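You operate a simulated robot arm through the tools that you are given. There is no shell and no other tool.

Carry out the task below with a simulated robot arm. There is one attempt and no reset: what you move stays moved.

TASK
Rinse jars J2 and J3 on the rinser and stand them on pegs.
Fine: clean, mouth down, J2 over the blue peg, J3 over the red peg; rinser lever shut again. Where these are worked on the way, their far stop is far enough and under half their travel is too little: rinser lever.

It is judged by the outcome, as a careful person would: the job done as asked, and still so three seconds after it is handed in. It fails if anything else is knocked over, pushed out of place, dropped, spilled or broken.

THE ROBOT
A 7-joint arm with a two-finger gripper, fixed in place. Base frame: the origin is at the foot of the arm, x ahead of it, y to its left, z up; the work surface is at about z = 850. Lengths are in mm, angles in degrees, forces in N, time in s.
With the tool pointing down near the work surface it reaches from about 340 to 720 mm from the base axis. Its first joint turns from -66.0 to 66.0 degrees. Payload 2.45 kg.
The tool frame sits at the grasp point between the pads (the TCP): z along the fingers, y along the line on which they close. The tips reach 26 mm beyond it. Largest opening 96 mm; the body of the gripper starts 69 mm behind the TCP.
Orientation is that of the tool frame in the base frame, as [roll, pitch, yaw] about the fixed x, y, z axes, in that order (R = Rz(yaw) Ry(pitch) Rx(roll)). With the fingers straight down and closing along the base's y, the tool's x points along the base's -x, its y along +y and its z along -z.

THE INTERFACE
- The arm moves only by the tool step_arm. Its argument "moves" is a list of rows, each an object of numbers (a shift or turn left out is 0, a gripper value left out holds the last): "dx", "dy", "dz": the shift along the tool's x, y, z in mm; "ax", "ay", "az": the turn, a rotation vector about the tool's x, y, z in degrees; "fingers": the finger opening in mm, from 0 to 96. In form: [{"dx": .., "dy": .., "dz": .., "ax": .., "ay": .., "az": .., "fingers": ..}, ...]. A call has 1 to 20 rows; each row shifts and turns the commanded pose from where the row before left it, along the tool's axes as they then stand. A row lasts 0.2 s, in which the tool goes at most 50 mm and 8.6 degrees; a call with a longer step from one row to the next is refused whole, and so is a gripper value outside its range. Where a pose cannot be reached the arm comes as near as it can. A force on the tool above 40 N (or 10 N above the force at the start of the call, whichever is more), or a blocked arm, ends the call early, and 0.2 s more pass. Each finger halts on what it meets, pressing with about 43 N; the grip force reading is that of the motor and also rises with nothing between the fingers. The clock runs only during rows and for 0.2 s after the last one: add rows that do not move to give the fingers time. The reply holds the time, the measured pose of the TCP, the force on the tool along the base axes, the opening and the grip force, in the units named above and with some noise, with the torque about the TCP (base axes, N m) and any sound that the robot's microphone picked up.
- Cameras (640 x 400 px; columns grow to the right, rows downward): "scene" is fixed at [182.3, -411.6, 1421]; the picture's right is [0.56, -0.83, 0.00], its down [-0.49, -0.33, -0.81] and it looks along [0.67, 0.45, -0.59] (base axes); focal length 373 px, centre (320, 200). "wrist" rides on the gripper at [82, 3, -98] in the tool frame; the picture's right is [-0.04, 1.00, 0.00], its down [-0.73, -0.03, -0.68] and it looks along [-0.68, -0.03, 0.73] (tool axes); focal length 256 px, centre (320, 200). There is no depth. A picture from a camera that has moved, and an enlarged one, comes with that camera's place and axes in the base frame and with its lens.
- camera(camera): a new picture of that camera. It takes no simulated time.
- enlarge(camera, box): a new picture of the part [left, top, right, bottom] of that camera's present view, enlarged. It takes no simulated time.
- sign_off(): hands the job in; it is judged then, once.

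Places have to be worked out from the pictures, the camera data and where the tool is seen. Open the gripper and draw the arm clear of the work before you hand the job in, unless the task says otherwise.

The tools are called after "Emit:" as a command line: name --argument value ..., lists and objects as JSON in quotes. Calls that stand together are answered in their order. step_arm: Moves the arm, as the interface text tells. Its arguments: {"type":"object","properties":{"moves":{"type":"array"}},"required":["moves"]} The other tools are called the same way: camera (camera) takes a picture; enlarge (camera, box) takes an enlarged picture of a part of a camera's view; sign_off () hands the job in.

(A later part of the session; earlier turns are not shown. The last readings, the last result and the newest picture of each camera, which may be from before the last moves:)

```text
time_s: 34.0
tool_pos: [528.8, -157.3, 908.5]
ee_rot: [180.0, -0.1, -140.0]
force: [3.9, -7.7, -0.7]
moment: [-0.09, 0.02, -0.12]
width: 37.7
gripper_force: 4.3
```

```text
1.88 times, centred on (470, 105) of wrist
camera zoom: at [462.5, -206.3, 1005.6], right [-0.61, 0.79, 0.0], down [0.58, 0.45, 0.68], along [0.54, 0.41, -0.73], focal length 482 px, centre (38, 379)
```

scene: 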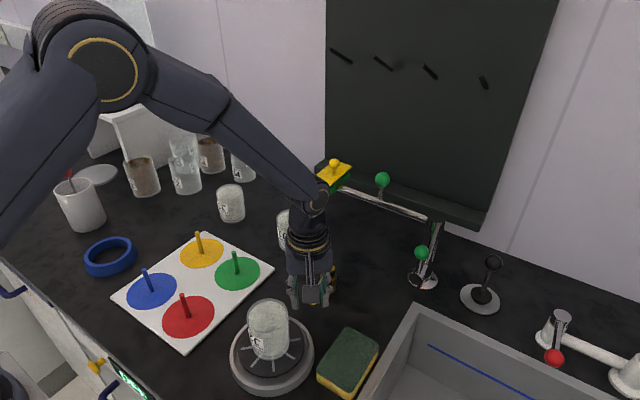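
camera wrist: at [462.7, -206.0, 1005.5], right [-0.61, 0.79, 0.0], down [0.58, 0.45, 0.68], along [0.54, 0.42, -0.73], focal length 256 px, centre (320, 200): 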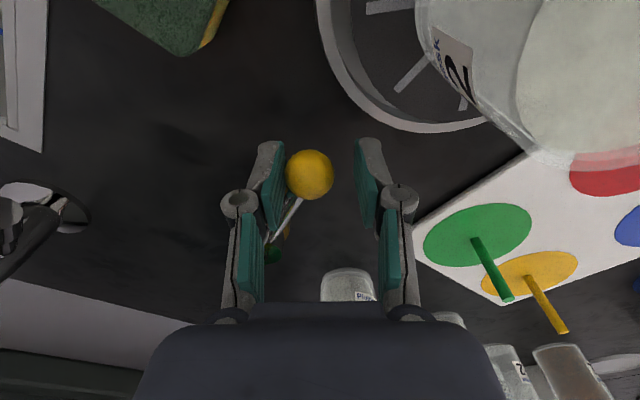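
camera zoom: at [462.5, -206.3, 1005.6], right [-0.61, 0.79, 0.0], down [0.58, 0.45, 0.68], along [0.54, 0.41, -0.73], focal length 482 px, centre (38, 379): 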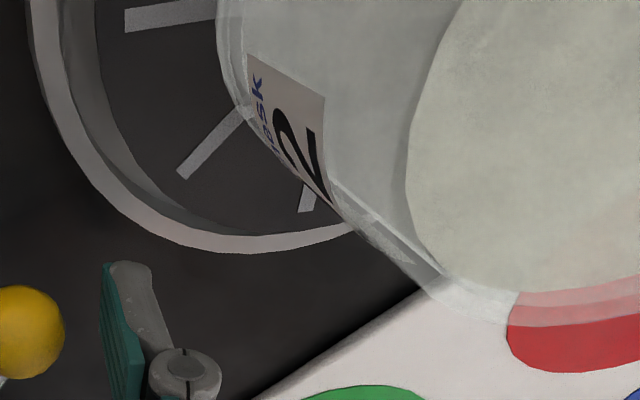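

No change in J2 is visible. I'll inspect the other fixtures (front panel display, yellow knob, tap, black lever) to check whether something else governs the water.

Emit:
enlarge --camera "scene" --box '[0, 270, 220, 400]'

Emit:
enlarge --camera "scene" --box '[310, 140, 530, 320]'

Emit:
enlarge --camera "scene" --box '[400, 230, 640, 400]'

Emit:
enlarge --camera "scene" --box '[0, 60, 220, 260]'

```text
2.91 times, centred on (110, 335) of scene
camera zoom: at [182.4, -411.8, 1420.9], right [0.56, -0.83, 0.0], down [-0.49, -0.33, -0.81], along [0.67, 0.45, -0.59], focal length 1086 px, centre (931, -193)
```

zoom: 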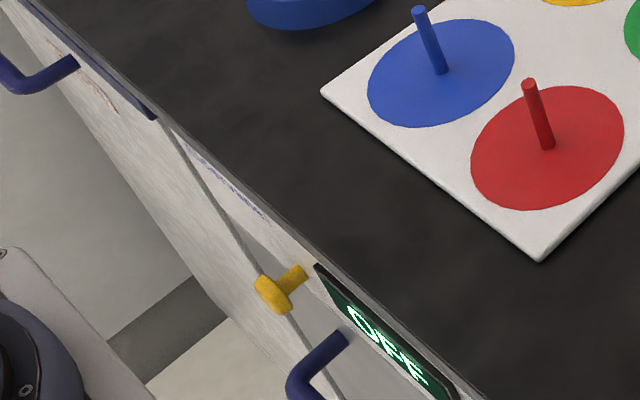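

```text
2.22 times, centred on (420, 230) of scene
camera zoom: at [182.4, -411.8, 1420.9], right [0.56, -0.83, 0.0], down [-0.49, -0.33, -0.81], along [0.67, 0.45, -0.59], focal length 829 px, centre (98, 133)
```

zoom: 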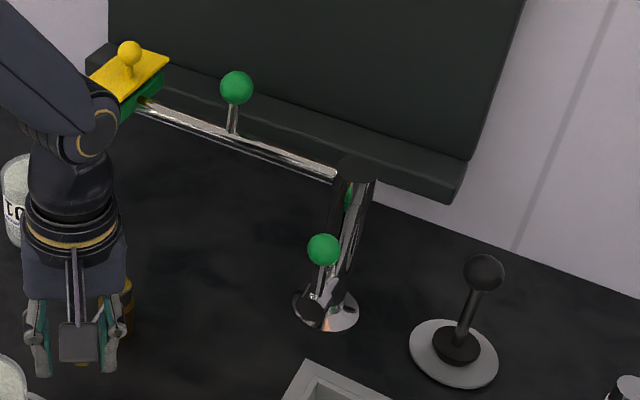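

```text
2.35 times, centred on (520, 315) of scene
camera zoom: at [182.4, -411.8, 1420.9], right [0.56, -0.83, 0.0], down [-0.49, -0.33, -0.81], along [0.67, 0.45, -0.59], focal length 878 px, centre (-151, -71)
```

zoom: 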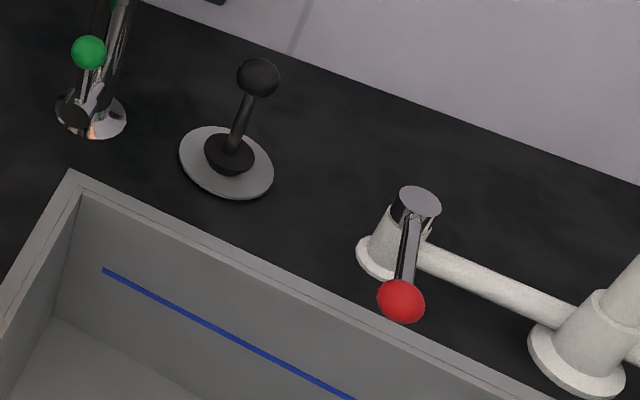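

```text
2.00 times, centred on (110, 160) of scene
camera zoom: at [182.4, -411.8, 1420.9], right [0.56, -0.83, 0.0], down [-0.49, -0.33, -0.81], along [0.67, 0.45, -0.59], focal length 746 px, centre (740, 280)
```

zoom: 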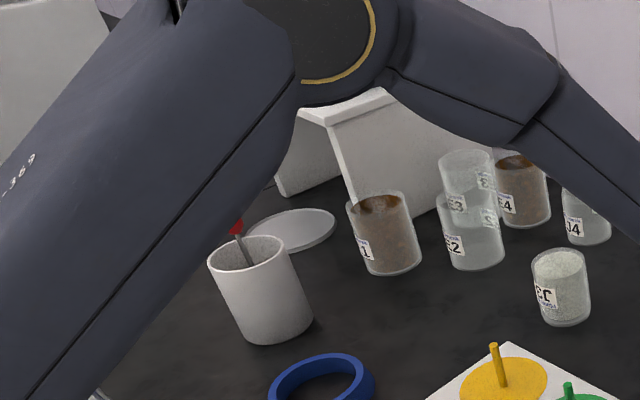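

The other fixtures are either out of reach or belong to the sink/eyewash, so the yellow-ball valve is the rinser's. I'll hold it open 4 s more and compare again.

Emit:
step_arm --moves '[{"dy": 1, "dx": -0.8}, {}, {}, {}, {}, {}, {}, {}, {}, {}, {}, {}, {}, {}, {}, {}, {}, {}, {}, {}]'

Emit:
enlarge --camera "scene" --box '[225, 285, 325, 385]'

Emit:
enlarge --camera "wrist" --box '[220, 120, 380, 300]'

```text
time_s: 38.2
tool_pos: [529.1, -156.2, 908.3]
ee_rot: [179.9, 0.0, -140.1]
force: [-3.4, -14.1, -1.3]
moment: [-0.07, 0.09, -0.35]
width: 38.6
gripper_force: 5.2
```

```text
4.00 times, centred on (275, 335) of scene
camera zoom: at [182.3, -412.0, 1420.9], right [0.56, -0.83, 0.0], down [-0.49, -0.33, -0.81], along [0.67, 0.45, -0.59], focal length 1493 px, centre (500, -340)
```

zoom: 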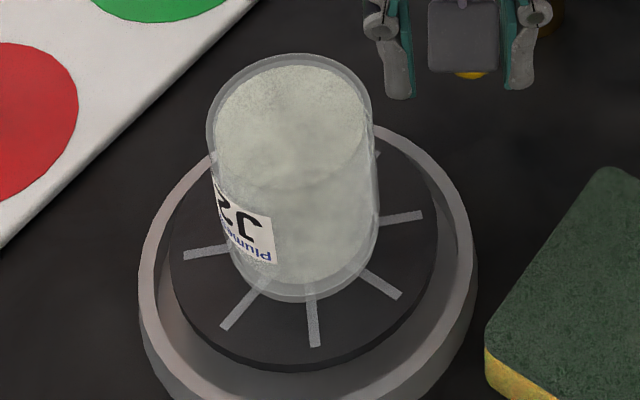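

```text
2.22 times, centred on (300, 210) of wrist
camera zoom: at [462.4, -205.5, 1005.7], right [-0.61, 0.79, 0.0], down [0.58, 0.45, 0.68], along [0.54, 0.41, -0.73], focal length 569 px, centre (364, 178)
```

zoom: 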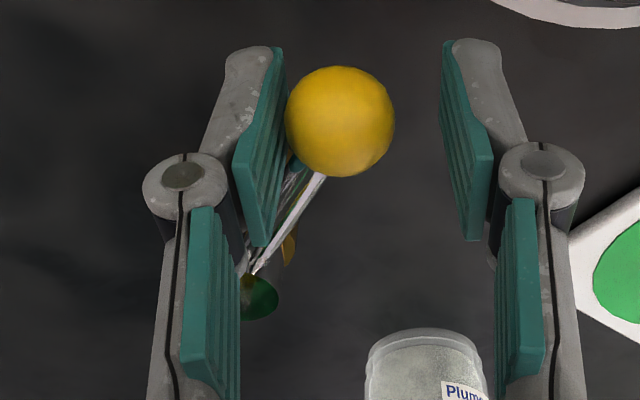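

Still a film on J2. I'll compare it with untouched J3 for any difference.

Emit:
enlarge --camera "scene" --box '[205, 170, 265, 230]'

Emit:
enlarge --camera "scene" --box '[240, 295, 300, 365]'

```text
6.67 times, centred on (235, 200) of scene
camera zoom: at [182.3, -412.0, 1420.9], right [0.56, -0.83, 0.0], down [-0.49, -0.33, -0.81], along [0.67, 0.45, -0.59], focal length 2488 px, centre (887, 200)
```

zoom: 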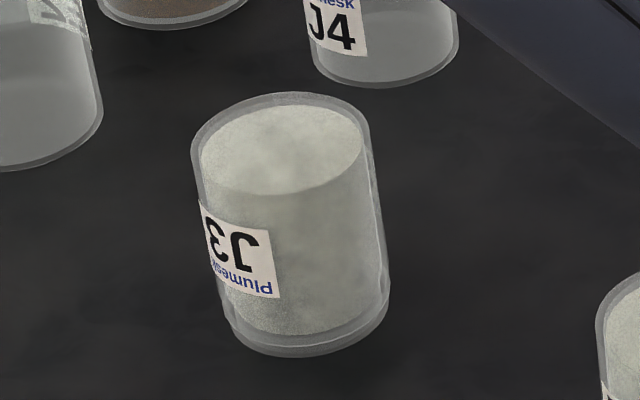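

```text
5.71 times, centred on (270, 330) of scene
camera zoom: at [182.3, -412.0, 1420.9], right [0.56, -0.83, 0.0], down [-0.49, -0.33, -0.81], along [0.67, 0.45, -0.59], focal length 2133 px, centre (606, -543)
```

zoom: 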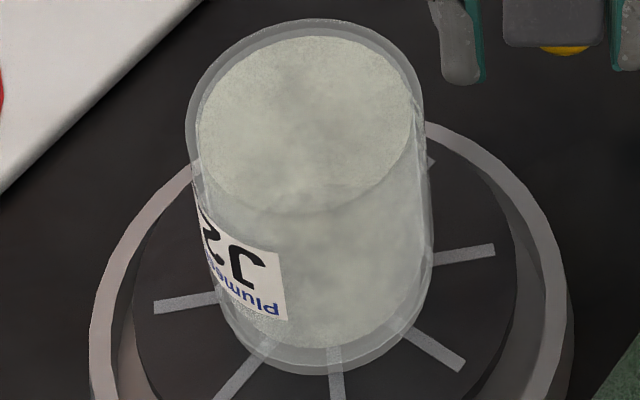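

The valve is clearly at its stop. J2's film looks a little blotchier than J3's, so it may be fading slowly; I'll wait again and compare with the same crop.

Emit:
step_arm --moves '[{}, {}, {}, {}, {}, {}, {}, {}, {}, {}, {}, {}, {}, {}, {}, {}, {}, {}, {}, {}]'

Emit:
enlarge --camera "scene" --box '[240, 295, 300, 365]'

```text
time_s: 42.4
tool_pos: [529.0, -156.8, 907.7]
ee_rot: [-180.0, 0.0, -140.0]
force: [-1.1, -14.4, -0.9]
moment: [-0.12, -0.01, -0.3]
width: 39.0
gripper_force: 5.3
```

```text
5.71 times, centred on (270, 330) of scene
camera zoom: at [182.3, -412.0, 1420.9], right [0.56, -0.83, 0.0], down [-0.49, -0.33, -0.81], along [0.67, 0.45, -0.59], focal length 2133 px, centre (606, -543)
```

zoom: 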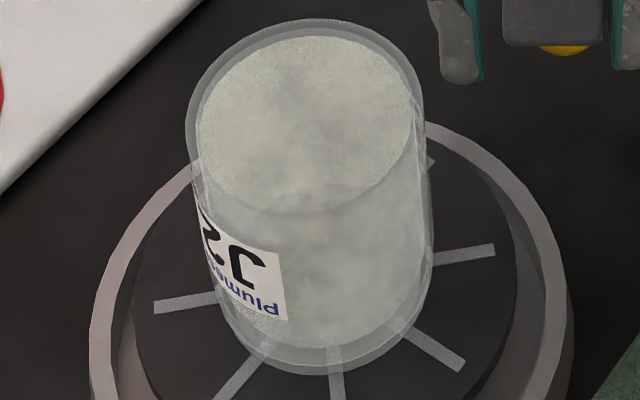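

No change at all, so water isn't flowing with the lever here. I'll bring the lever back along its arc and check what the closed end feels like and whether it also moves the other way.

Emit:
step_arm --moves '[{"dy": -8.09, "dx": 5.23}, {"dy": -8.73, "dx": 4.05}, {"dy": -9.21, "dx": 2.8}, {"dy": -9.51, "dx": 1.49}, {"dy": -9.63, "dx": 0.15, "az": -8}, {"dy": -9.63, "dx": 0.15, "az": -8}, {"dy": -9.63, "dx": 0.15, "az": -8}, {"dy": -9.63, "dx": 0.15, "az": -8}, {"dy": -9.63, "dx": 0.15, "az": -8}, {}]'

Emit:
camera --camera "wrist"

Emit:
enlarge --camera "scene" --box '[210, 220, 410, 390]'

```text
time_s: 44.6
tool_pos: [580.2, -218.2, 909.1]
ee_rot: [-180.0, 0.0, -99.9]
force: [-0.7, -0.3, -0.1]
moment: [-0.02, 0.0, 0.03]
width: 31.9
gripper_force: 0.0
```

```text
taken
camera wrist: at [561.6, -297.4, 1005.7], right [-0.98, 0.21, 0.0], down [0.15, 0.72, 0.68], along [0.14, 0.66, -0.73], focal length 256 px, centre (320, 200)
```

wrist: 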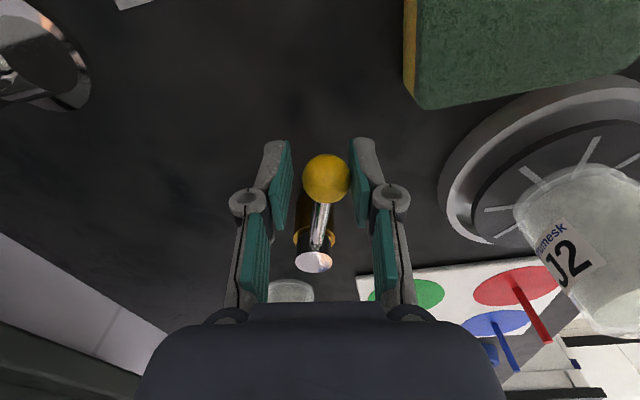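

```text
2.35 times, centred on (310, 305) of scene
camera zoom: at [182.3, -411.6, 1421.0], right [0.56, -0.83, 0.0], down [-0.49, -0.33, -0.81], along [0.67, 0.45, -0.59], focal length 878 px, centre (344, -47)
```

zoom: 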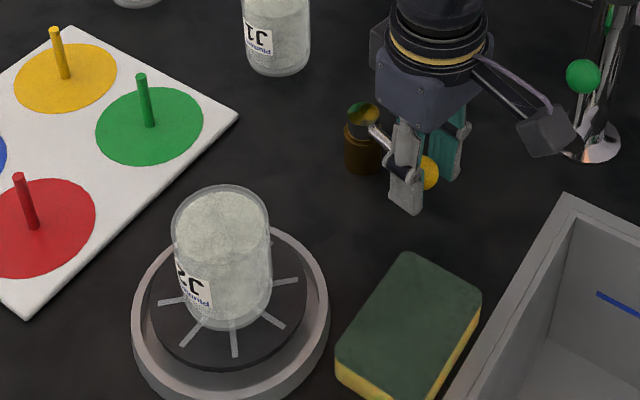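

The ball follows back; now at about 15°. Continuing toward the closed position carefully.

Emit:
step_arm --moves '[{"dy": -9.63, "dx": 0.15, "az": -8}, {"dy": -4.81, "dx": 0.24, "az": -2}, {"dy": -4.81, "dx": 0.08}, {}]'

Emit:
step_arm --moves '[{"dy": -3}, {}]'

Emit:
step_arm --moves '[{"dy": -3}, {}]'

Emit:
camera --camera "wrist"

```text
time_s: 45.6
tool_pos: [599.9, -219.3, 908.6]
ee_rot: [180.0, 0.2, -90.1]
force: [0.5, -0.3, 0.3]
moment: [0.0, -0.04, 0.0]
width: 32.3
gripper_force: 0.3
```

```text
time_s: 46.2
tool_pos: [603.0, -220.5, 908.8]
ee_rot: [-179.9, 0.0, -90.1]
force: [-0.2, -0.3, 0.8]
moment: [-0.02, 0.02, 0.0]
width: 32.3
gripper_force: 0.1
```

```text
time_s: 46.8
tool_pos: [605.4, -221.1, 906.8]
ee_rot: [179.9, 0.0, -90.0]
force: [-4.8, -0.2, 0.6]
moment: [-0.01, 0.05, 0.0]
width: 35.0
gripper_force: 1.7
```

```text
taken
camera wrist: at [600.1, -301.5, 1005.1], right [-1.0, 0.04, 0.0], down [0.03, 0.73, 0.68], along [0.03, 0.68, -0.73], focal length 256 px, centre (320, 200)
```

wrist: 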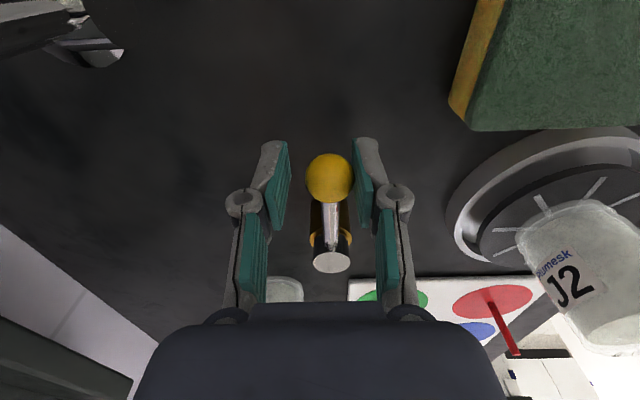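

The closed stop is clearly at the starting position (−4.8 N reaction), so the lever did travel its full range with J2 in place. Bar-type rinsers spray when the glass is pressed onto the star plate, so I'll reopen the lever, leave it open, and try pressing J2 down on the plate.

Emit:
step_arm --moves '[{"dy": 8}, {"dy": 9.6, "dx": -0.67, "az": 8}, {"dy": 9.6, "dx": -0.67, "az": 8}, {"dy": 9.6, "dx": -0.67, "az": 8}, {"dy": 9.6, "dx": -0.67, "az": 8}, {"dy": 9.6, "dx": -0.67, "az": 8}, {"dy": 9.6, "dx": -0.67, "az": 8}, {"dy": 9.6, "dx": -0.79}, {"dy": 9.39, "dx": -2.12}, {"dy": 9.0, "dx": -3.4}, {"dy": 8.44, "dx": -4.62}, {"dy": 3.95, "dx": -2.74}, {}]'

Emit:
camera --camera "wrist"

```text
time_s: 49.6
tool_pos: [529.1, -159.3, 907.1]
ee_rot: [180.0, -0.1, -138.1]
force: [-1.1, -6.6, -1.6]
moment: [-0.06, 0.02, -0.13]
width: 34.5
gripper_force: 2.0
```

```text
taken
camera wrist: at [464.1, -210.5, 1005.5], right [-0.64, 0.77, 0.0], down [0.57, 0.47, 0.68], along [0.52, 0.43, -0.73], focal length 256 px, centre (320, 200)
```

wrist: 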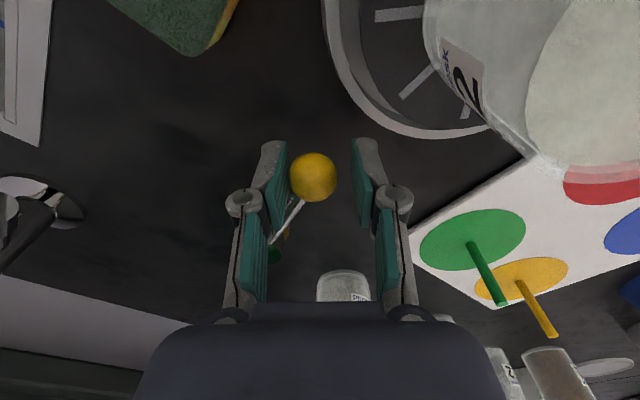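

The lever is at its far stop again. I'll open the fingers, rise clear and look at the lever and J2.

Emit:
step_arm --moves '[{"dy": -1.5, "dx": 1, "fingers": 60}, {}, {"dz": -20}, {"dz": -40}, {"dz": -40}, {"dz": -30}, {}]'

Emit:
camera --camera "scene"

Emit:
camera --camera "wrist"

Emit:
enlarge --camera "scene" --box '[230, 285, 310, 375]'

```text
time_s: 51.2
tool_pos: [528.7, -159.4, 1038.9]
ee_rot: [-180.0, 0.1, -138.0]
force: [-0.2, 0.1, -0.3]
moment: [0.02, 0.01, 0.0]
width: 60.0
gripper_force: 0.1
```

```text
taken
```

scene: 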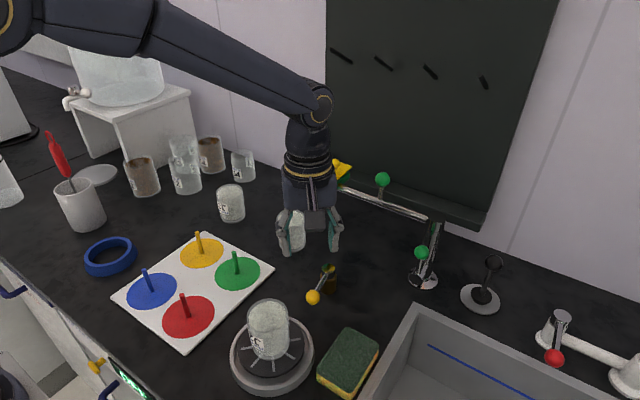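

```text
taken
camera wrist: at [464.7, -211.0, 1135.6], right [-0.64, 0.77, 0.0], down [0.56, 0.47, 0.68], along [0.52, 0.43, -0.73], focal length 256 px, centre (320, 200)
```

wrist: 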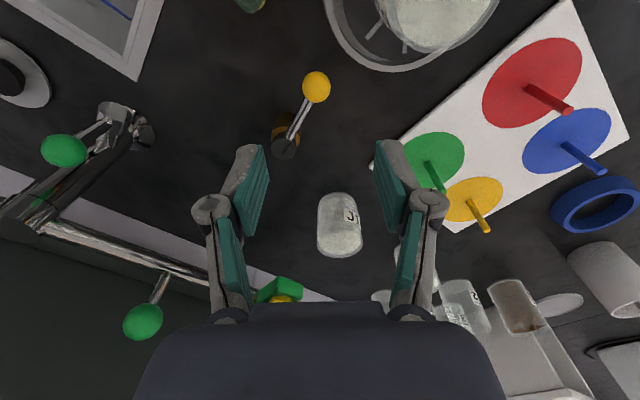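

```text
4.44 times, centred on (270, 330) of scene
camera zoom: at [182.3, -411.6, 1421.0], right [0.56, -0.83, 0.0], down [-0.49, -0.33, -0.81], along [0.67, 0.45, -0.59], focal length 1659 px, centre (542, -378)
```

zoom: 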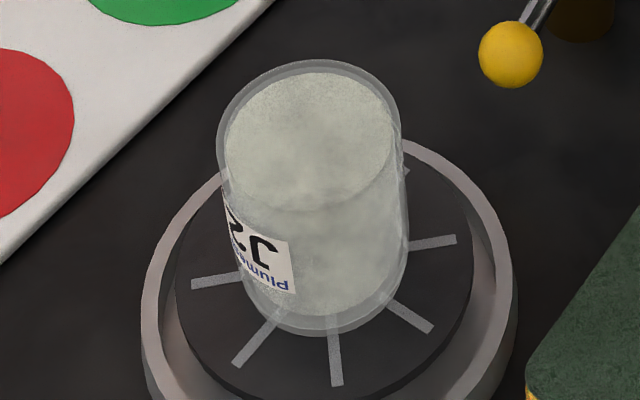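

The lever stays open by itself pointing toward the robot; J2 unchanged. I'll move over J2, grip it again and press it gently down on the plate.

Emit:
step_arm --moves '[{"dx": 22.6, "dy": 24.1, "fingers": 92}, {"dx": 22.6, "dy": 24.1}, {"dx": 22.6, "dy": 24.1}, {}]'

Emit:
camera --camera "wrist"

```text
time_s: 52.2
tool_pos: [431.2, -151.9, 1038.6]
ee_rot: [179.9, 0.0, -137.9]
force: [0.1, 0.7, -0.3]
moment: [-0.01, 0.0, -0.01]
width: 92.0
gripper_force: 0.0
```

```text
taken
camera wrist: at [365.4, -203.3, 1135.5], right [-0.64, 0.77, 0.0], down [0.56, 0.47, 0.68], along [0.52, 0.43, -0.73], focal length 256 px, centre (320, 200)
```

wrist: 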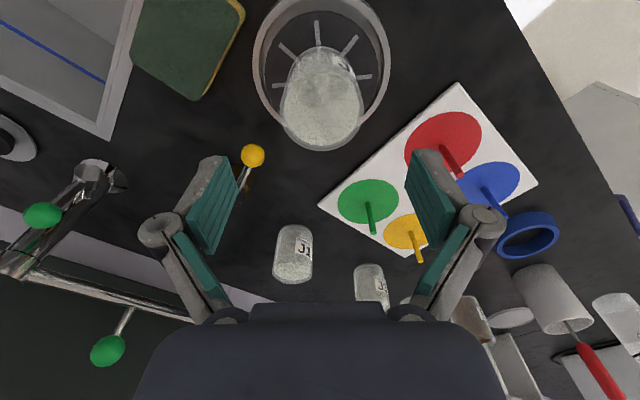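

J2 is centred below the open gripper. Descending and gripping it.

Emit:
step_arm --moves '[{"dz": 30}, {"dz": 30}, {"dz": 30}, {"dz": 20}, {"dz": 8}, {}, {"fingers": 50}, {}, {}, {}]'

Emit:
step_arm --moves '[{"dz": 1}, {"dz": 1}, {}]'

```text
time_s: 54.4
tool_pos: [430.5, -150.8, 919.8]
ee_rot: [179.9, 0.0, -137.9]
force: [0.0, 0.9, -1.0]
moment: [0.02, 0.05, 0.0]
width: 60.5
gripper_force: 42.9
```

```text
time_s: 55.2
tool_pos: [431.6, -152.1, 917.9]
ee_rot: [180.0, 0.0, -138.0]
force: [-0.3, -0.4, 2.6]
moment: [-0.02, 0.15, -0.03]
width: 60.7
gripper_force: 42.2
```

Two mm of press gave only +3.6 N and the tool did move down, so the plate seems to be springy. Pressing further in small steps.

Emit:
step_arm --moves '[{"dz": 1}, {"dz": 1}, {}]'

Emit:
step_arm --moves '[{"dz": 1}, {"dz": 1}, {}]'

Emit:
enlarge --camera "scene" --box '[210, 250, 330, 390]'

Emit:
camera --camera "wrist"

```text
time_s: 56.0
tool_pos: [430.5, -151.8, 916.5]
ee_rot: [-179.9, 0.0, -138.0]
force: [-1.4, 0.0, 2.4]
moment: [-0.01, 0.09, 0.05]
width: 60.9
gripper_force: 42.6
```

```text
time_s: 56.8
tool_pos: [430.4, -151.2, 913.5]
ee_rot: [-180.0, 0.1, -138.0]
force: [-0.5, 0.2, 2.0]
moment: [-0.05, 0.09, 0.09]
width: 60.4
gripper_force: 43.0
```

```text
2.86 times, centred on (270, 320) of scene
camera zoom: at [182.3, -411.6, 1421.0], right [0.56, -0.83, 0.0], down [-0.49, -0.33, -0.81], along [0.67, 0.45, -0.59], focal length 1066 px, centre (463, -143)
```

zoom: 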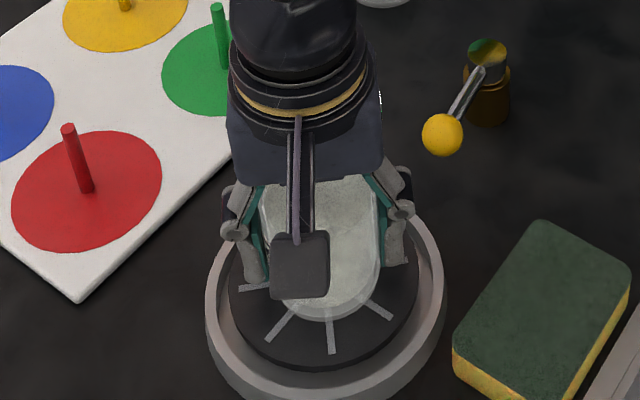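

```text
taken
camera wrist: at [366.3, -202.9, 1011.5], right [-0.64, 0.77, 0.0], down [0.56, 0.47, 0.68], along [0.52, 0.43, -0.73], focal length 256 px, centre (320, 200)
```

wrist: 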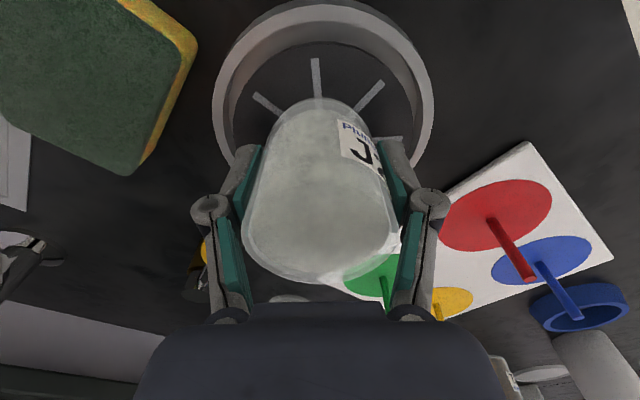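

Force stays near 2 N while the plate sinks: it is a press-down star plate. I'll press on until it bottoms out.

Emit:
step_arm --moves '[{"dz": 1}, {"dz": 1}, {}]'

Emit:
step_arm --moves '[{"dz": 1}, {"dz": 1}, {}]'

Emit:
camera --camera "wrist"

```text
time_s: 57.6
tool_pos: [431.1, -149.8, 912.2]
ee_rot: [-180.0, 0.1, -138.0]
force: [0.0, -1.9, 3.8]
moment: [-0.06, 0.09, 0.03]
width: 60.4
gripper_force: 43.0
```

```text
time_s: 58.4
tool_pos: [430.6, -152.6, 909.4]
ee_rot: [-180.0, -0.1, -137.9]
force: [0.3, -1.6, 3.5]
moment: [-0.14, -0.07, -0.02]
width: 60.7
gripper_force: 43.2
```

```text
taken
camera wrist: at [366.3, -202.9, 1007.6], right [-0.64, 0.77, 0.0], down [0.56, 0.47, 0.68], along [0.52, 0.43, -0.73], focal length 256 px, centre (320, 200)
```

wrist: 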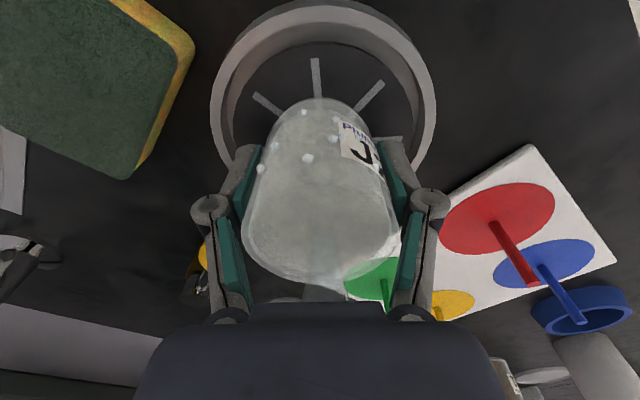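

Droplets now appear inside the jar: pressing the plate with the lever open starts the spray. I'll hold this and let it rinse.

Emit:
step_arm --moves '[{"dz": 1}, {}, {}, {}, {}, {}, {}, {}, {}, {}]'

Emit:
camera --camera "wrist"

Emit:
enlarge --camera "scene" --box '[210, 250, 330, 390]'

```text
time_s: 60.6
tool_pos: [430.5, -152.3, 909.5]
ee_rot: [-179.9, 0.0, -138.0]
force: [1.5, 1.8, 4.8]
moment: [0.1, -0.07, 0.0]
width: 60.5
gripper_force: 43.1
```

```text
taken
camera wrist: at [366.2, -203.1, 1006.6], right [-0.64, 0.77, 0.0], down [0.56, 0.47, 0.68], along [0.52, 0.43, -0.73], focal length 256 px, centre (320, 200)
```

wrist: 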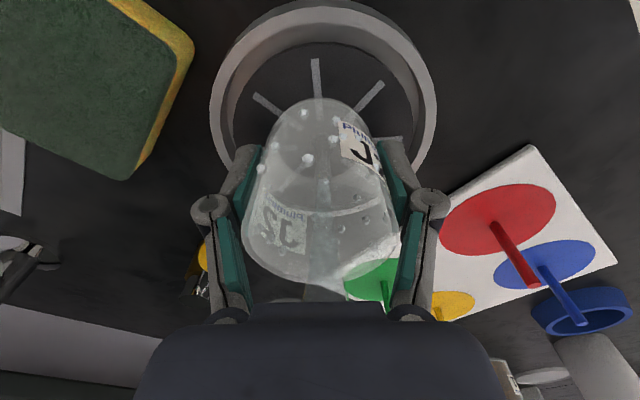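

```text
2.86 times, centred on (270, 320) of scene
camera zoom: at [182.3, -411.5, 1421.1], right [0.56, -0.83, 0.0], down [-0.49, -0.33, -0.81], along [0.67, 0.45, -0.59], focal length 1066 px, centre (463, -143)
```

zoom: 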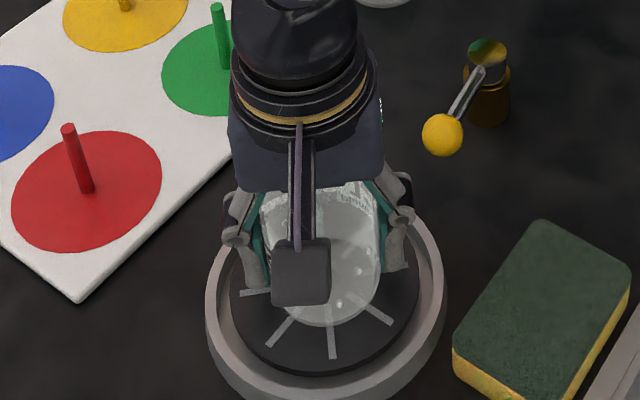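

The film is washing off. Holding for several more seconds.

Emit:
step_arm --moves '[{}, {}, {}, {}, {}, {}, {}, {}, {}, {}, {}, {}, {}, {}, {}, {}, {}, {}, {}, {}]'

Emit:
camera --camera "wrist"

Emit:
enlarge --camera "wrist" --box '[220, 80, 420, 300]'

```text
time_s: 64.8
tool_pos: [430.7, -151.3, 908.7]
ee_rot: [180.0, 0.0, -137.9]
force: [-0.5, 0.0, 4.6]
moment: [-0.04, 0.02, 0.05]
width: 60.9
gripper_force: 43.1
```

```text
taken
camera wrist: at [366.2, -203.1, 1006.6], right [-0.64, 0.77, 0.0], down [0.56, 0.47, 0.68], along [0.52, 0.43, -0.73], focal length 256 px, centre (320, 200)
```

wrist: 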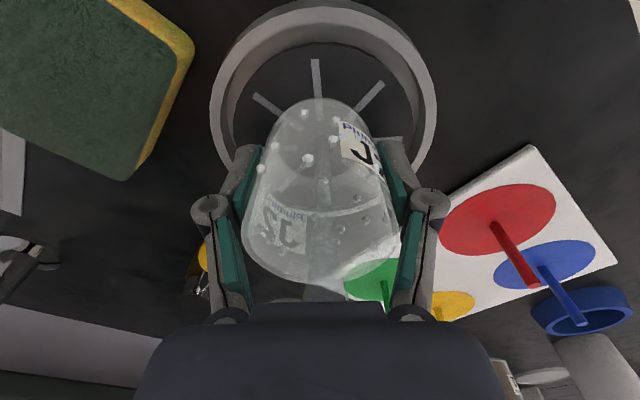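

```text
1.82 times, centred on (320, 190) of wrist
camera zoom: at [366.2, -203.1, 1006.6], right [-0.64, 0.77, 0.0], down [0.56, 0.47, 0.68], along [0.52, 0.43, -0.73], focal length 465 px, centre (320, 218)
```

zoom: 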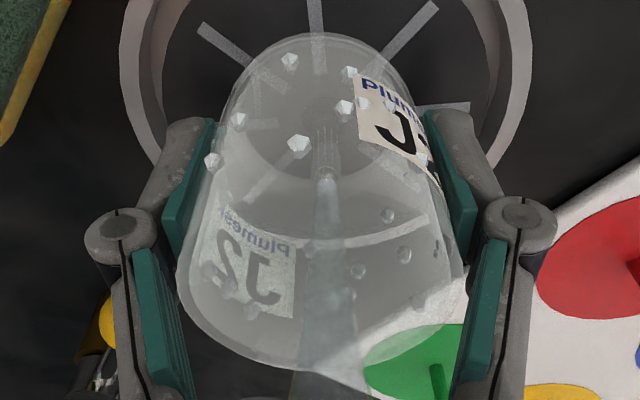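

J2 is now clear, with the water jet visible inside and the label readable through the glass. I'll hold 2 s more, then ease up slowly so the plate returns and the spray stops.

Emit:
step_arm --moves '[{}, {}, {}, {}, {}, {}, {}, {}, {}, {}, {"dz": -2}, {"dz": -2}, {"dz": -2}, {"dz": -2}, {"dz": -2}, {}, {}, {}]'

Emit:
enlarge --camera "wrist" --box '[220, 80, 420, 300]'

```text
time_s: 68.6
tool_pos: [431.7, -152.1, 918.3]
ee_rot: [-180.0, 0.1, -138.0]
force: [-0.1, 0.5, 2.0]
moment: [0.03, -0.01, 0.03]
width: 60.8
gripper_force: 43.6
```

```text
1.82 times, centred on (320, 190) of wrist
camera zoom: at [366.3, -203.1, 1016.4], right [-0.64, 0.77, 0.0], down [0.56, 0.47, 0.68], along [0.52, 0.43, -0.73], focal length 465 px, centre (320, 218)
```

zoom: 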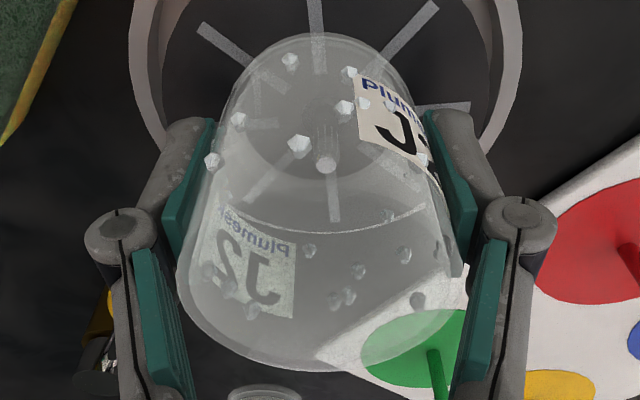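

The jet stopped once unpressed and J2 is clean. I'll let it drip a moment, lift it clear of the nozzle, and carry it toward the blue peg near (397,122).

Emit:
step_arm --moves '[{"dz": -2}, {"dz": -2}, {}, {}, {}, {}, {"dz": -20}, {"dz": -40}, {"dz": -40}, {}]'

Emit:
camera --camera "scene"

Emit:
camera --camera "wrist"

```text
time_s: 70.8
tool_pos: [429.6, -151.3, 1024.3]
ee_rot: [-180.0, -0.1, -138.0]
force: [-0.1, 0.4, -1.3]
moment: [0.02, -0.01, -0.04]
width: 60.4
gripper_force: 42.9
```

```text
taken
```

scene: 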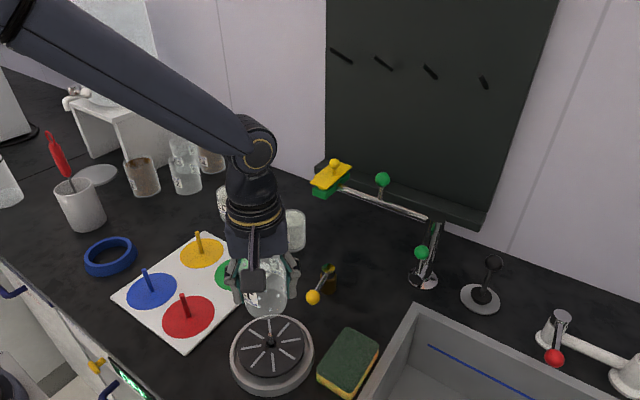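

```text
taken
camera wrist: at [365.6, -203.2, 1120.7], right [-0.64, 0.77, 0.0], down [0.56, 0.47, 0.68], along [0.52, 0.43, -0.73], focal length 256 px, centre (320, 200)
```

wrist: 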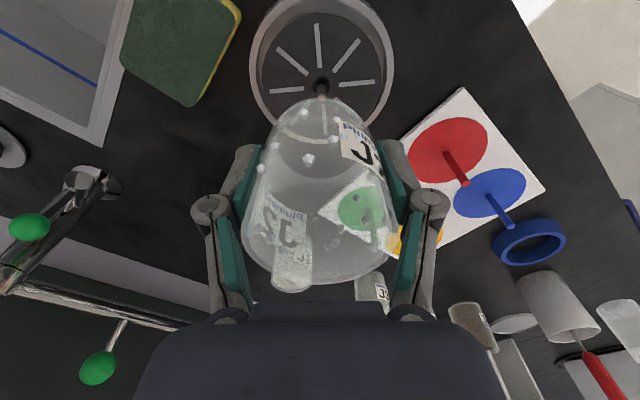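

J2 is up with no spray. Carrying it to above the blue peg.

Emit:
step_arm --moves '[{"dx": -26, "dy": 37.4}, {"dx": -26, "dy": 37.4}, {"dx": -26, "dy": 37.4}, {"dx": -26, "dy": 37.4}, {"dx": -26, "dy": 37.4}, {"dx": -26, "dy": 37.4}, {}]'

Emit:
camera --camera "wrist"

Emit:
camera --camera "scene"

```text
time_s: 72.4
tool_pos: [395.9, 119.9, 1023.4]
ee_rot: [-179.9, -0.1, -138.1]
force: [0.4, 0.3, -1.3]
moment: [0.02, 0.02, 0.01]
width: 60.8
gripper_force: 42.4
```

```text
taken
camera wrist: at [331.7, 68.1, 1120.9], right [-0.64, 0.77, 0.0], down [0.56, 0.47, 0.68], along [0.52, 0.43, -0.73], focal length 256 px, centre (320, 200)
```

wrist: 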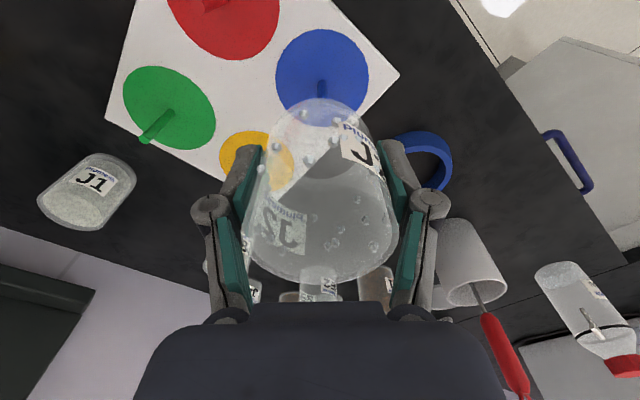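

```text
taken
```

scene: 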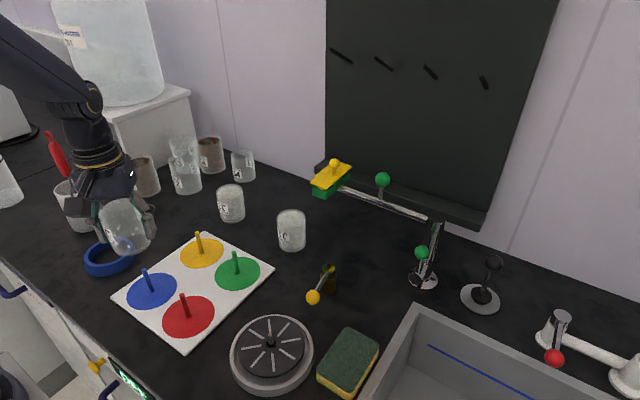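

The peg lines up under J2 within a few mm (jar bore ~50 mm). Lowering over the peg.

Emit:
step_arm --moves '[{"dz": 25}, {"dz": 25}, {"dz": 25}, {"dz": 20}, {"dz": 12}, {}]'

Emit:
enlarge --camera "wrist" --box '[220, 50, 420, 290]'

Emit:
enlarge --camera "scene" --box '[60, 180, 260, 360]'

```text
time_s: 73.8
tool_pos: [396.3, 117.9, 915.9]
ee_rot: [-180.0, 0.0, -138.0]
force: [-0.3, -0.1, -0.3]
moment: [0.0, -0.02, -0.01]
width: 60.7
gripper_force: 43.2
```

```text
1.67 times, centred on (320, 170) of wrist
camera zoom: at [332.2, 67.4, 1013.0], right [-0.64, 0.77, 0.0], down [0.56, 0.47, 0.68], along [0.52, 0.43, -0.73], focal length 427 px, centre (320, 250)
```

zoom: 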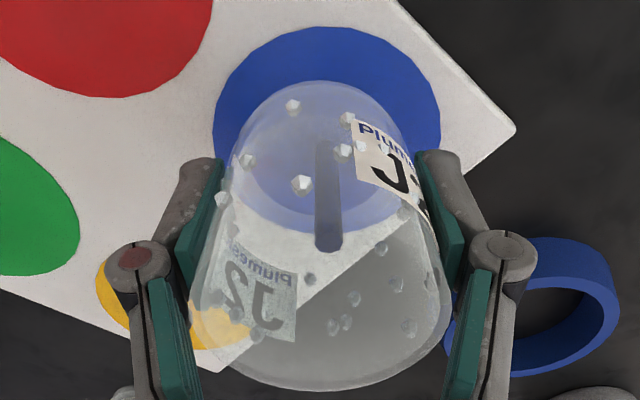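

```text
2.22 times, centred on (160, 270) of scene
camera zoom: at [182.3, -411.6, 1421.0], right [0.56, -0.83, 0.0], down [-0.49, -0.33, -0.81], along [0.67, 0.45, -0.59], focal length 829 px, centre (676, 44)
```

zoom: 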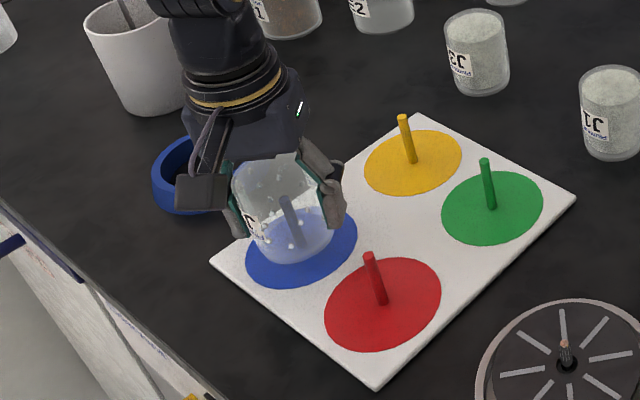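

The peg is inside the jar, nicely centred. Lowering the last ~15 mm gently.

Emit:
step_arm --moves '[{"dz": 4}, {"dz": 4}, {"dz": 3}, {}]'

Emit:
step_arm --moves '[{"dz": 1.5}, {"dz": 1}, {}]'

```text
time_s: 74.8
tool_pos: [395.9, 119.4, 904.0]
ee_rot: [-180.0, 0.0, -138.0]
force: [0.4, -0.8, -1.2]
moment: [0.02, 0.01, 0.0]
width: 60.2
gripper_force: 42.7
```

```text
time_s: 75.6
tool_pos: [396.5, 120.0, 901.9]
ee_rot: [180.0, 0.1, -138.1]
force: [-0.6, -0.1, -1.5]
moment: [0.03, 0.03, 0.01]
width: 60.5
gripper_force: 43.3
```

Emit:
step_arm --moves '[{"dz": 1}, {}]'

Emit:
step_arm --moves '[{"dz": 1}, {}]'

Emit:
enlarge --camera "wrist" --box '[220, 50, 420, 290]'

```text
time_s: 76.2
tool_pos: [395.6, 119.3, 902.1]
ee_rot: [179.9, -0.1, -138.0]
force: [0.0, 1.0, -2.3]
moment: [0.0, 0.03, 0.02]
width: 60.4
gripper_force: 42.8
```

```text
time_s: 76.8
tool_pos: [396.8, 119.4, 899.6]
ee_rot: [179.9, 0.0, -138.0]
force: [0.2, 0.1, -1.3]
moment: [-0.01, 0.01, 0.01]
width: 60.2
gripper_force: 42.6
```

```text
1.67 times, centred on (320, 170) of wrist
camera zoom: at [331.9, 67.8, 997.6], right [-0.64, 0.77, 0.0], down [0.56, 0.47, 0.68], along [0.52, 0.43, -0.73], focal length 427 px, centre (320, 250)
```

zoom: 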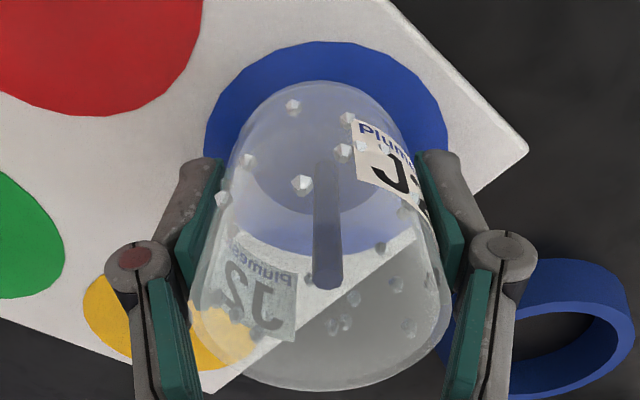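

Moving down to z≈899.6 shows no contact yet (still −1.3 N). Continuing 1 mm at a time.

Emit:
step_arm --moves '[{"dz": 1}, {}]'

Emit:
step_arm --moves '[{"dz": 1}, {}]'

Emit:
step_arm --moves '[{"dz": 1}, {}]'

```text
time_s: 77.4
tool_pos: [398.3, 118.3, 898.9]
ee_rot: [179.9, 0.0, -138.1]
force: [-0.2, 0.0, -1.3]
moment: [-0.01, 0.0, 0.0]
width: 60.5
gripper_force: 43.3
```

```text
time_s: 78.0
tool_pos: [396.5, 120.8, 898.2]
ee_rot: [-180.0, -0.1, -138.1]
force: [0.3, 0.8, -1.1]
moment: [0.02, -0.02, -0.01]
width: 60.4
gripper_force: 43.1
```

```text
time_s: 78.6
tool_pos: [397.7, 119.9, 897.3]
ee_rot: [180.0, 0.1, -137.9]
force: [-2.1, -0.5, 12.8]
moment: [0.11, 0.15, 0.07]
width: 60.5
gripper_force: 42.8
```

Contact on the board (12.8 N). Backing off 0.5 mm, releasing and rising.

Emit:
step_arm --moves '[{"dz": -0.6}, {"fingers": 86}, {}, {}, {}, {"dz": -15}, {"dz": -30}, {"dz": -40}, {"dz": -40}, {}]'

Emit:
camera --camera "scene"

Emit:
camera --camera "wrist"

Emit:
enlarge --camera "scene" --box '[100, 220, 300, 360]'

```text
time_s: 80.8
tool_pos: [397.2, 118.9, 1023.4]
ee_rot: [180.0, 0.0, -138.0]
force: [-0.4, -0.3, 0.2]
moment: [-0.03, 0.01, -0.03]
width: 85.9
gripper_force: 0.1
```

```text
taken
```

scene: 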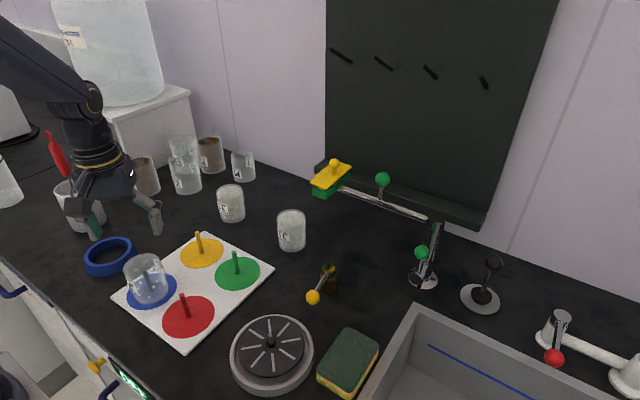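

```text
taken
camera wrist: at [331.7, 67.7, 1121.2], right [-0.64, 0.77, 0.0], down [0.56, 0.47, 0.68], along [0.52, 0.43, -0.73], focal length 256 px, centre (320, 200)
```

wrist: 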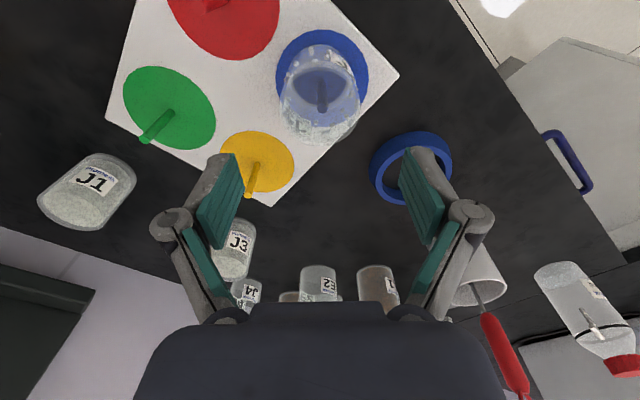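

```text
2.86 times, centred on (200, 290) of scene
camera zoom: at [182.3, -411.6, 1421.0], right [0.56, -0.83, 0.0], down [-0.49, -0.33, -0.81], along [0.67, 0.45, -0.59], focal length 1066 px, centre (663, -57)
```

zoom: 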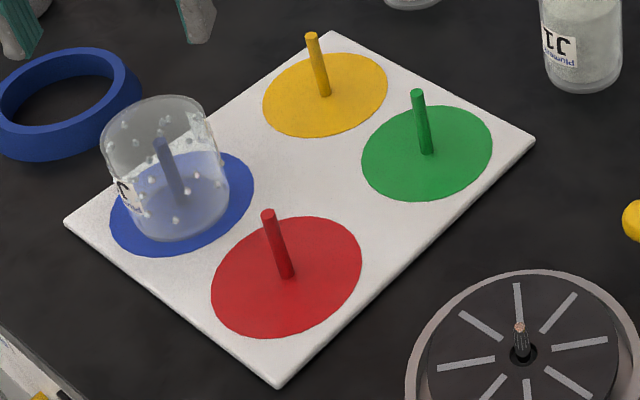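

J2 stands clean over the blue peg. Next I move over J3 near (661,166).

Emit:
step_arm --moves '[{"dx": -37.9, "dy": -23.6, "fingers": 94}, {"dx": -37.9, "dy": -23.6}, {"dx": -37.9, "dy": -23.6}, {"dx": -37.9, "dy": -23.6}, {"dx": -37.9, "dy": -23.6}, {"dx": -37.9, "dy": -23.6}, {}]'

Emit:
camera --camera "wrist"

Emit:
camera --camera "scene"

```text
time_s: 82.4
tool_pos: [660.5, 166.2, 1023.1]
ee_rot: [-179.9, -0.1, -138.0]
force: [0.2, 0.8, 0.1]
moment: [0.0, -0.01, -0.01]
width: 94.4
gripper_force: 0.0
```

```text
taken
camera wrist: at [594.9, 115.3, 1120.4], right [-0.64, 0.77, 0.0], down [0.57, 0.47, 0.68], along [0.52, 0.43, -0.74], focal length 256 px, centre (320, 200)
```

wrist: 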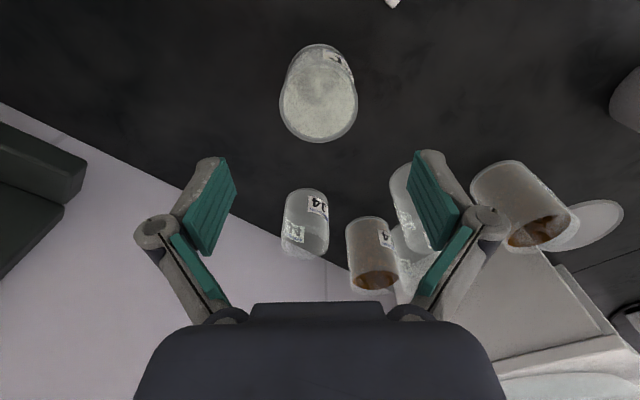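

```text
taken
```

scene: 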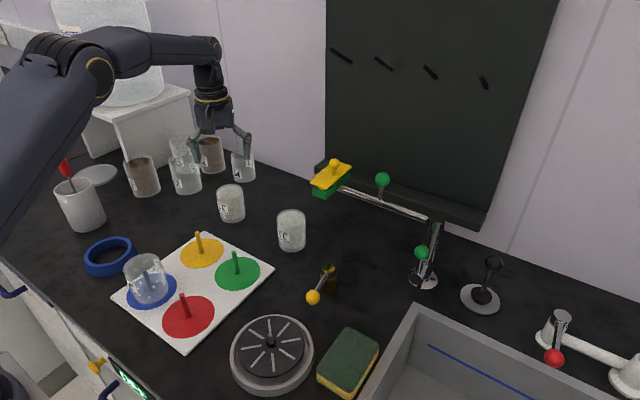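

J3 lies at about (658,166), directly below. Descending.

Emit:
step_arm --moves '[{"dx": 1, "dy": 0.8, "dz": 30}, {"dz": 30}, {"dz": 30}, {"dz": 25}, {"dz": 14}, {}]'

Emit:
camera --camera "wrist"

```text
time_s: 83.8
tool_pos: [659.2, 167.3, 893.4]
ee_rot: [-180.0, -0.1, -138.0]
force: [-0.5, 0.3, 0.0]
moment: [0.0, -0.01, -0.01]
width: 94.0
gripper_force: 0.1
```

```text
taken
camera wrist: at [594.5, 114.9, 991.2], right [-0.64, 0.77, 0.0], down [0.56, 0.47, 0.68], along [0.52, 0.43, -0.73], focal length 256 px, centre (320, 200)
```

wrist: 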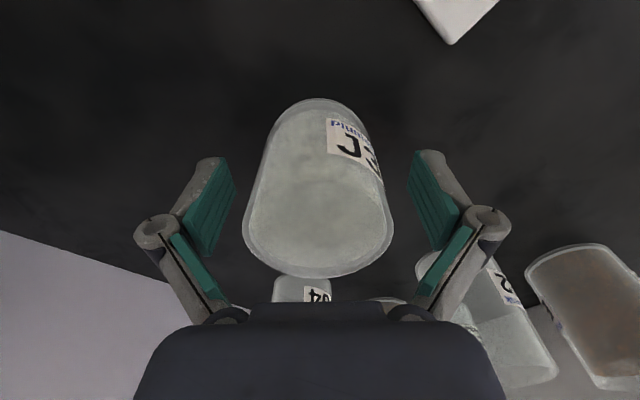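

J3 is centred between the pads. Gripping and lifting.

Emit:
step_arm --moves '[{"fingers": 50}, {}, {}, {}, {}, {"dz": -8}, {"dz": -20}, {"dz": -40}, {"dz": -45}, {"dz": -17}, {}]'

Emit:
camera --camera "wrist"

```text
time_s: 86.2
tool_pos: [659.4, 167.4, 1024.4]
ee_rot: [-180.0, 0.0, -138.0]
force: [-1.2, 0.4, -1.2]
moment: [-0.06, -0.01, -0.04]
width: 60.7
gripper_force: 42.8
```

```text
taken
camera wrist: at [594.9, 115.1, 1122.2], right [-0.64, 0.77, 0.0], down [0.56, 0.47, 0.68], along [0.52, 0.43, -0.73], focal length 256 px, centre (320, 200)
```

wrist: 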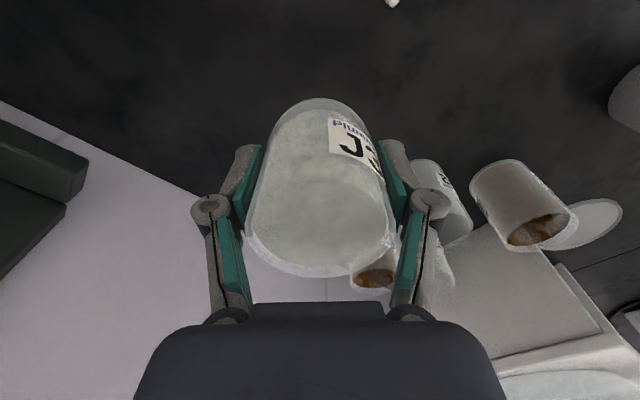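

J3 is held. Carrying it to above the rinser (lever is still open; water only flows when the plate is pressed).

Emit:
step_arm --moves '[{"dx": 42.6, "dy": -9.26}, {"dx": 42.6, "dy": -9.26}, {"dx": 42.6, "dy": -9.26}, {"dx": 42.6, "dy": -9.26}, {"dx": 42.6, "dy": -9.26}, {"dx": 42.6, "dy": -9.26}, {"dx": 42.6, "dy": -9.26}, {"dx": 42.6, "dy": -9.26}, {"dx": 42.6, "dy": -9.26}, {}]'

Emit:
camera --camera "wrist"

Emit:
enlarge --camera "scene" --box '[180, 210, 380, 390]'

```text
time_s: 88.4
tool_pos: [429.7, -151.9, 1023.8]
ee_rot: [179.9, 0.0, -138.0]
force: [0.0, -0.5, -1.3]
moment: [0.02, 0.02, 0.0]
width: 60.9
gripper_force: 43.2
```

```text
taken
camera wrist: at [364.9, -204.5, 1120.9], right [-0.64, 0.77, 0.0], down [0.56, 0.47, 0.68], along [0.52, 0.43, -0.73], focal length 256 px, centre (320, 200)
```

wrist: 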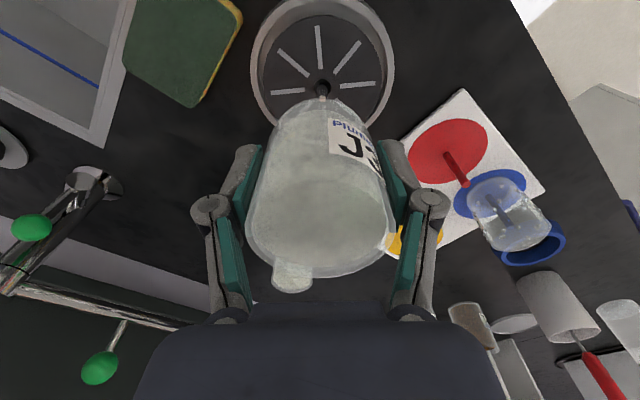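

```text
2.22 times, centred on (280, 300) of scene
camera zoom: at [182.3, -411.6, 1421.0], right [0.56, -0.83, 0.0], down [-0.49, -0.33, -0.81], along [0.67, 0.45, -0.59], focal length 829 px, centre (409, -22)
```

zoom: 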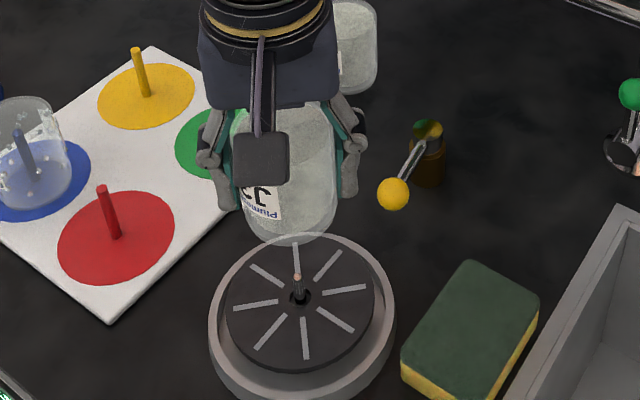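

Same alignment as with J2. Descending to just above the plate and then pressing slowly to the same depth (~908.5).

Emit:
step_arm --moves '[{"dz": 25}, {"dz": 25}, {"dz": 25}, {"dz": 18}, {"dz": 7}, {}]'

Emit:
step_arm --moves '[{"dz": 2}, {"dz": 2}, {"dz": 1}, {}]'

Emit:
step_arm --moves '[{"dz": 1}, {"dz": 1}, {"dz": 1}, {"dz": 1}, {}]'

```text
time_s: 89.8
tool_pos: [430.4, -152.0, 924.8]
ee_rot: [179.9, -0.1, -138.0]
force: [-1.1, 0.1, 2.8]
moment: [0.08, -0.05, 0.01]
width: 60.7
gripper_force: 43.4
```

```text
time_s: 90.8
tool_pos: [430.5, -153.1, 918.2]
ee_rot: [-180.0, -0.1, -138.0]
force: [0.6, -0.2, 3.1]
moment: [-0.03, 0.03, 0.01]
width: 60.5
gripper_force: 42.9
```

```text
time_s: 92.0
tool_pos: [430.8, -153.1, 915.5]
ee_rot: [180.0, 0.1, -137.9]
force: [1.2, 1.6, 4.6]
moment: [0.08, -0.18, 0.01]
width: 60.5
gripper_force: 43.0
```

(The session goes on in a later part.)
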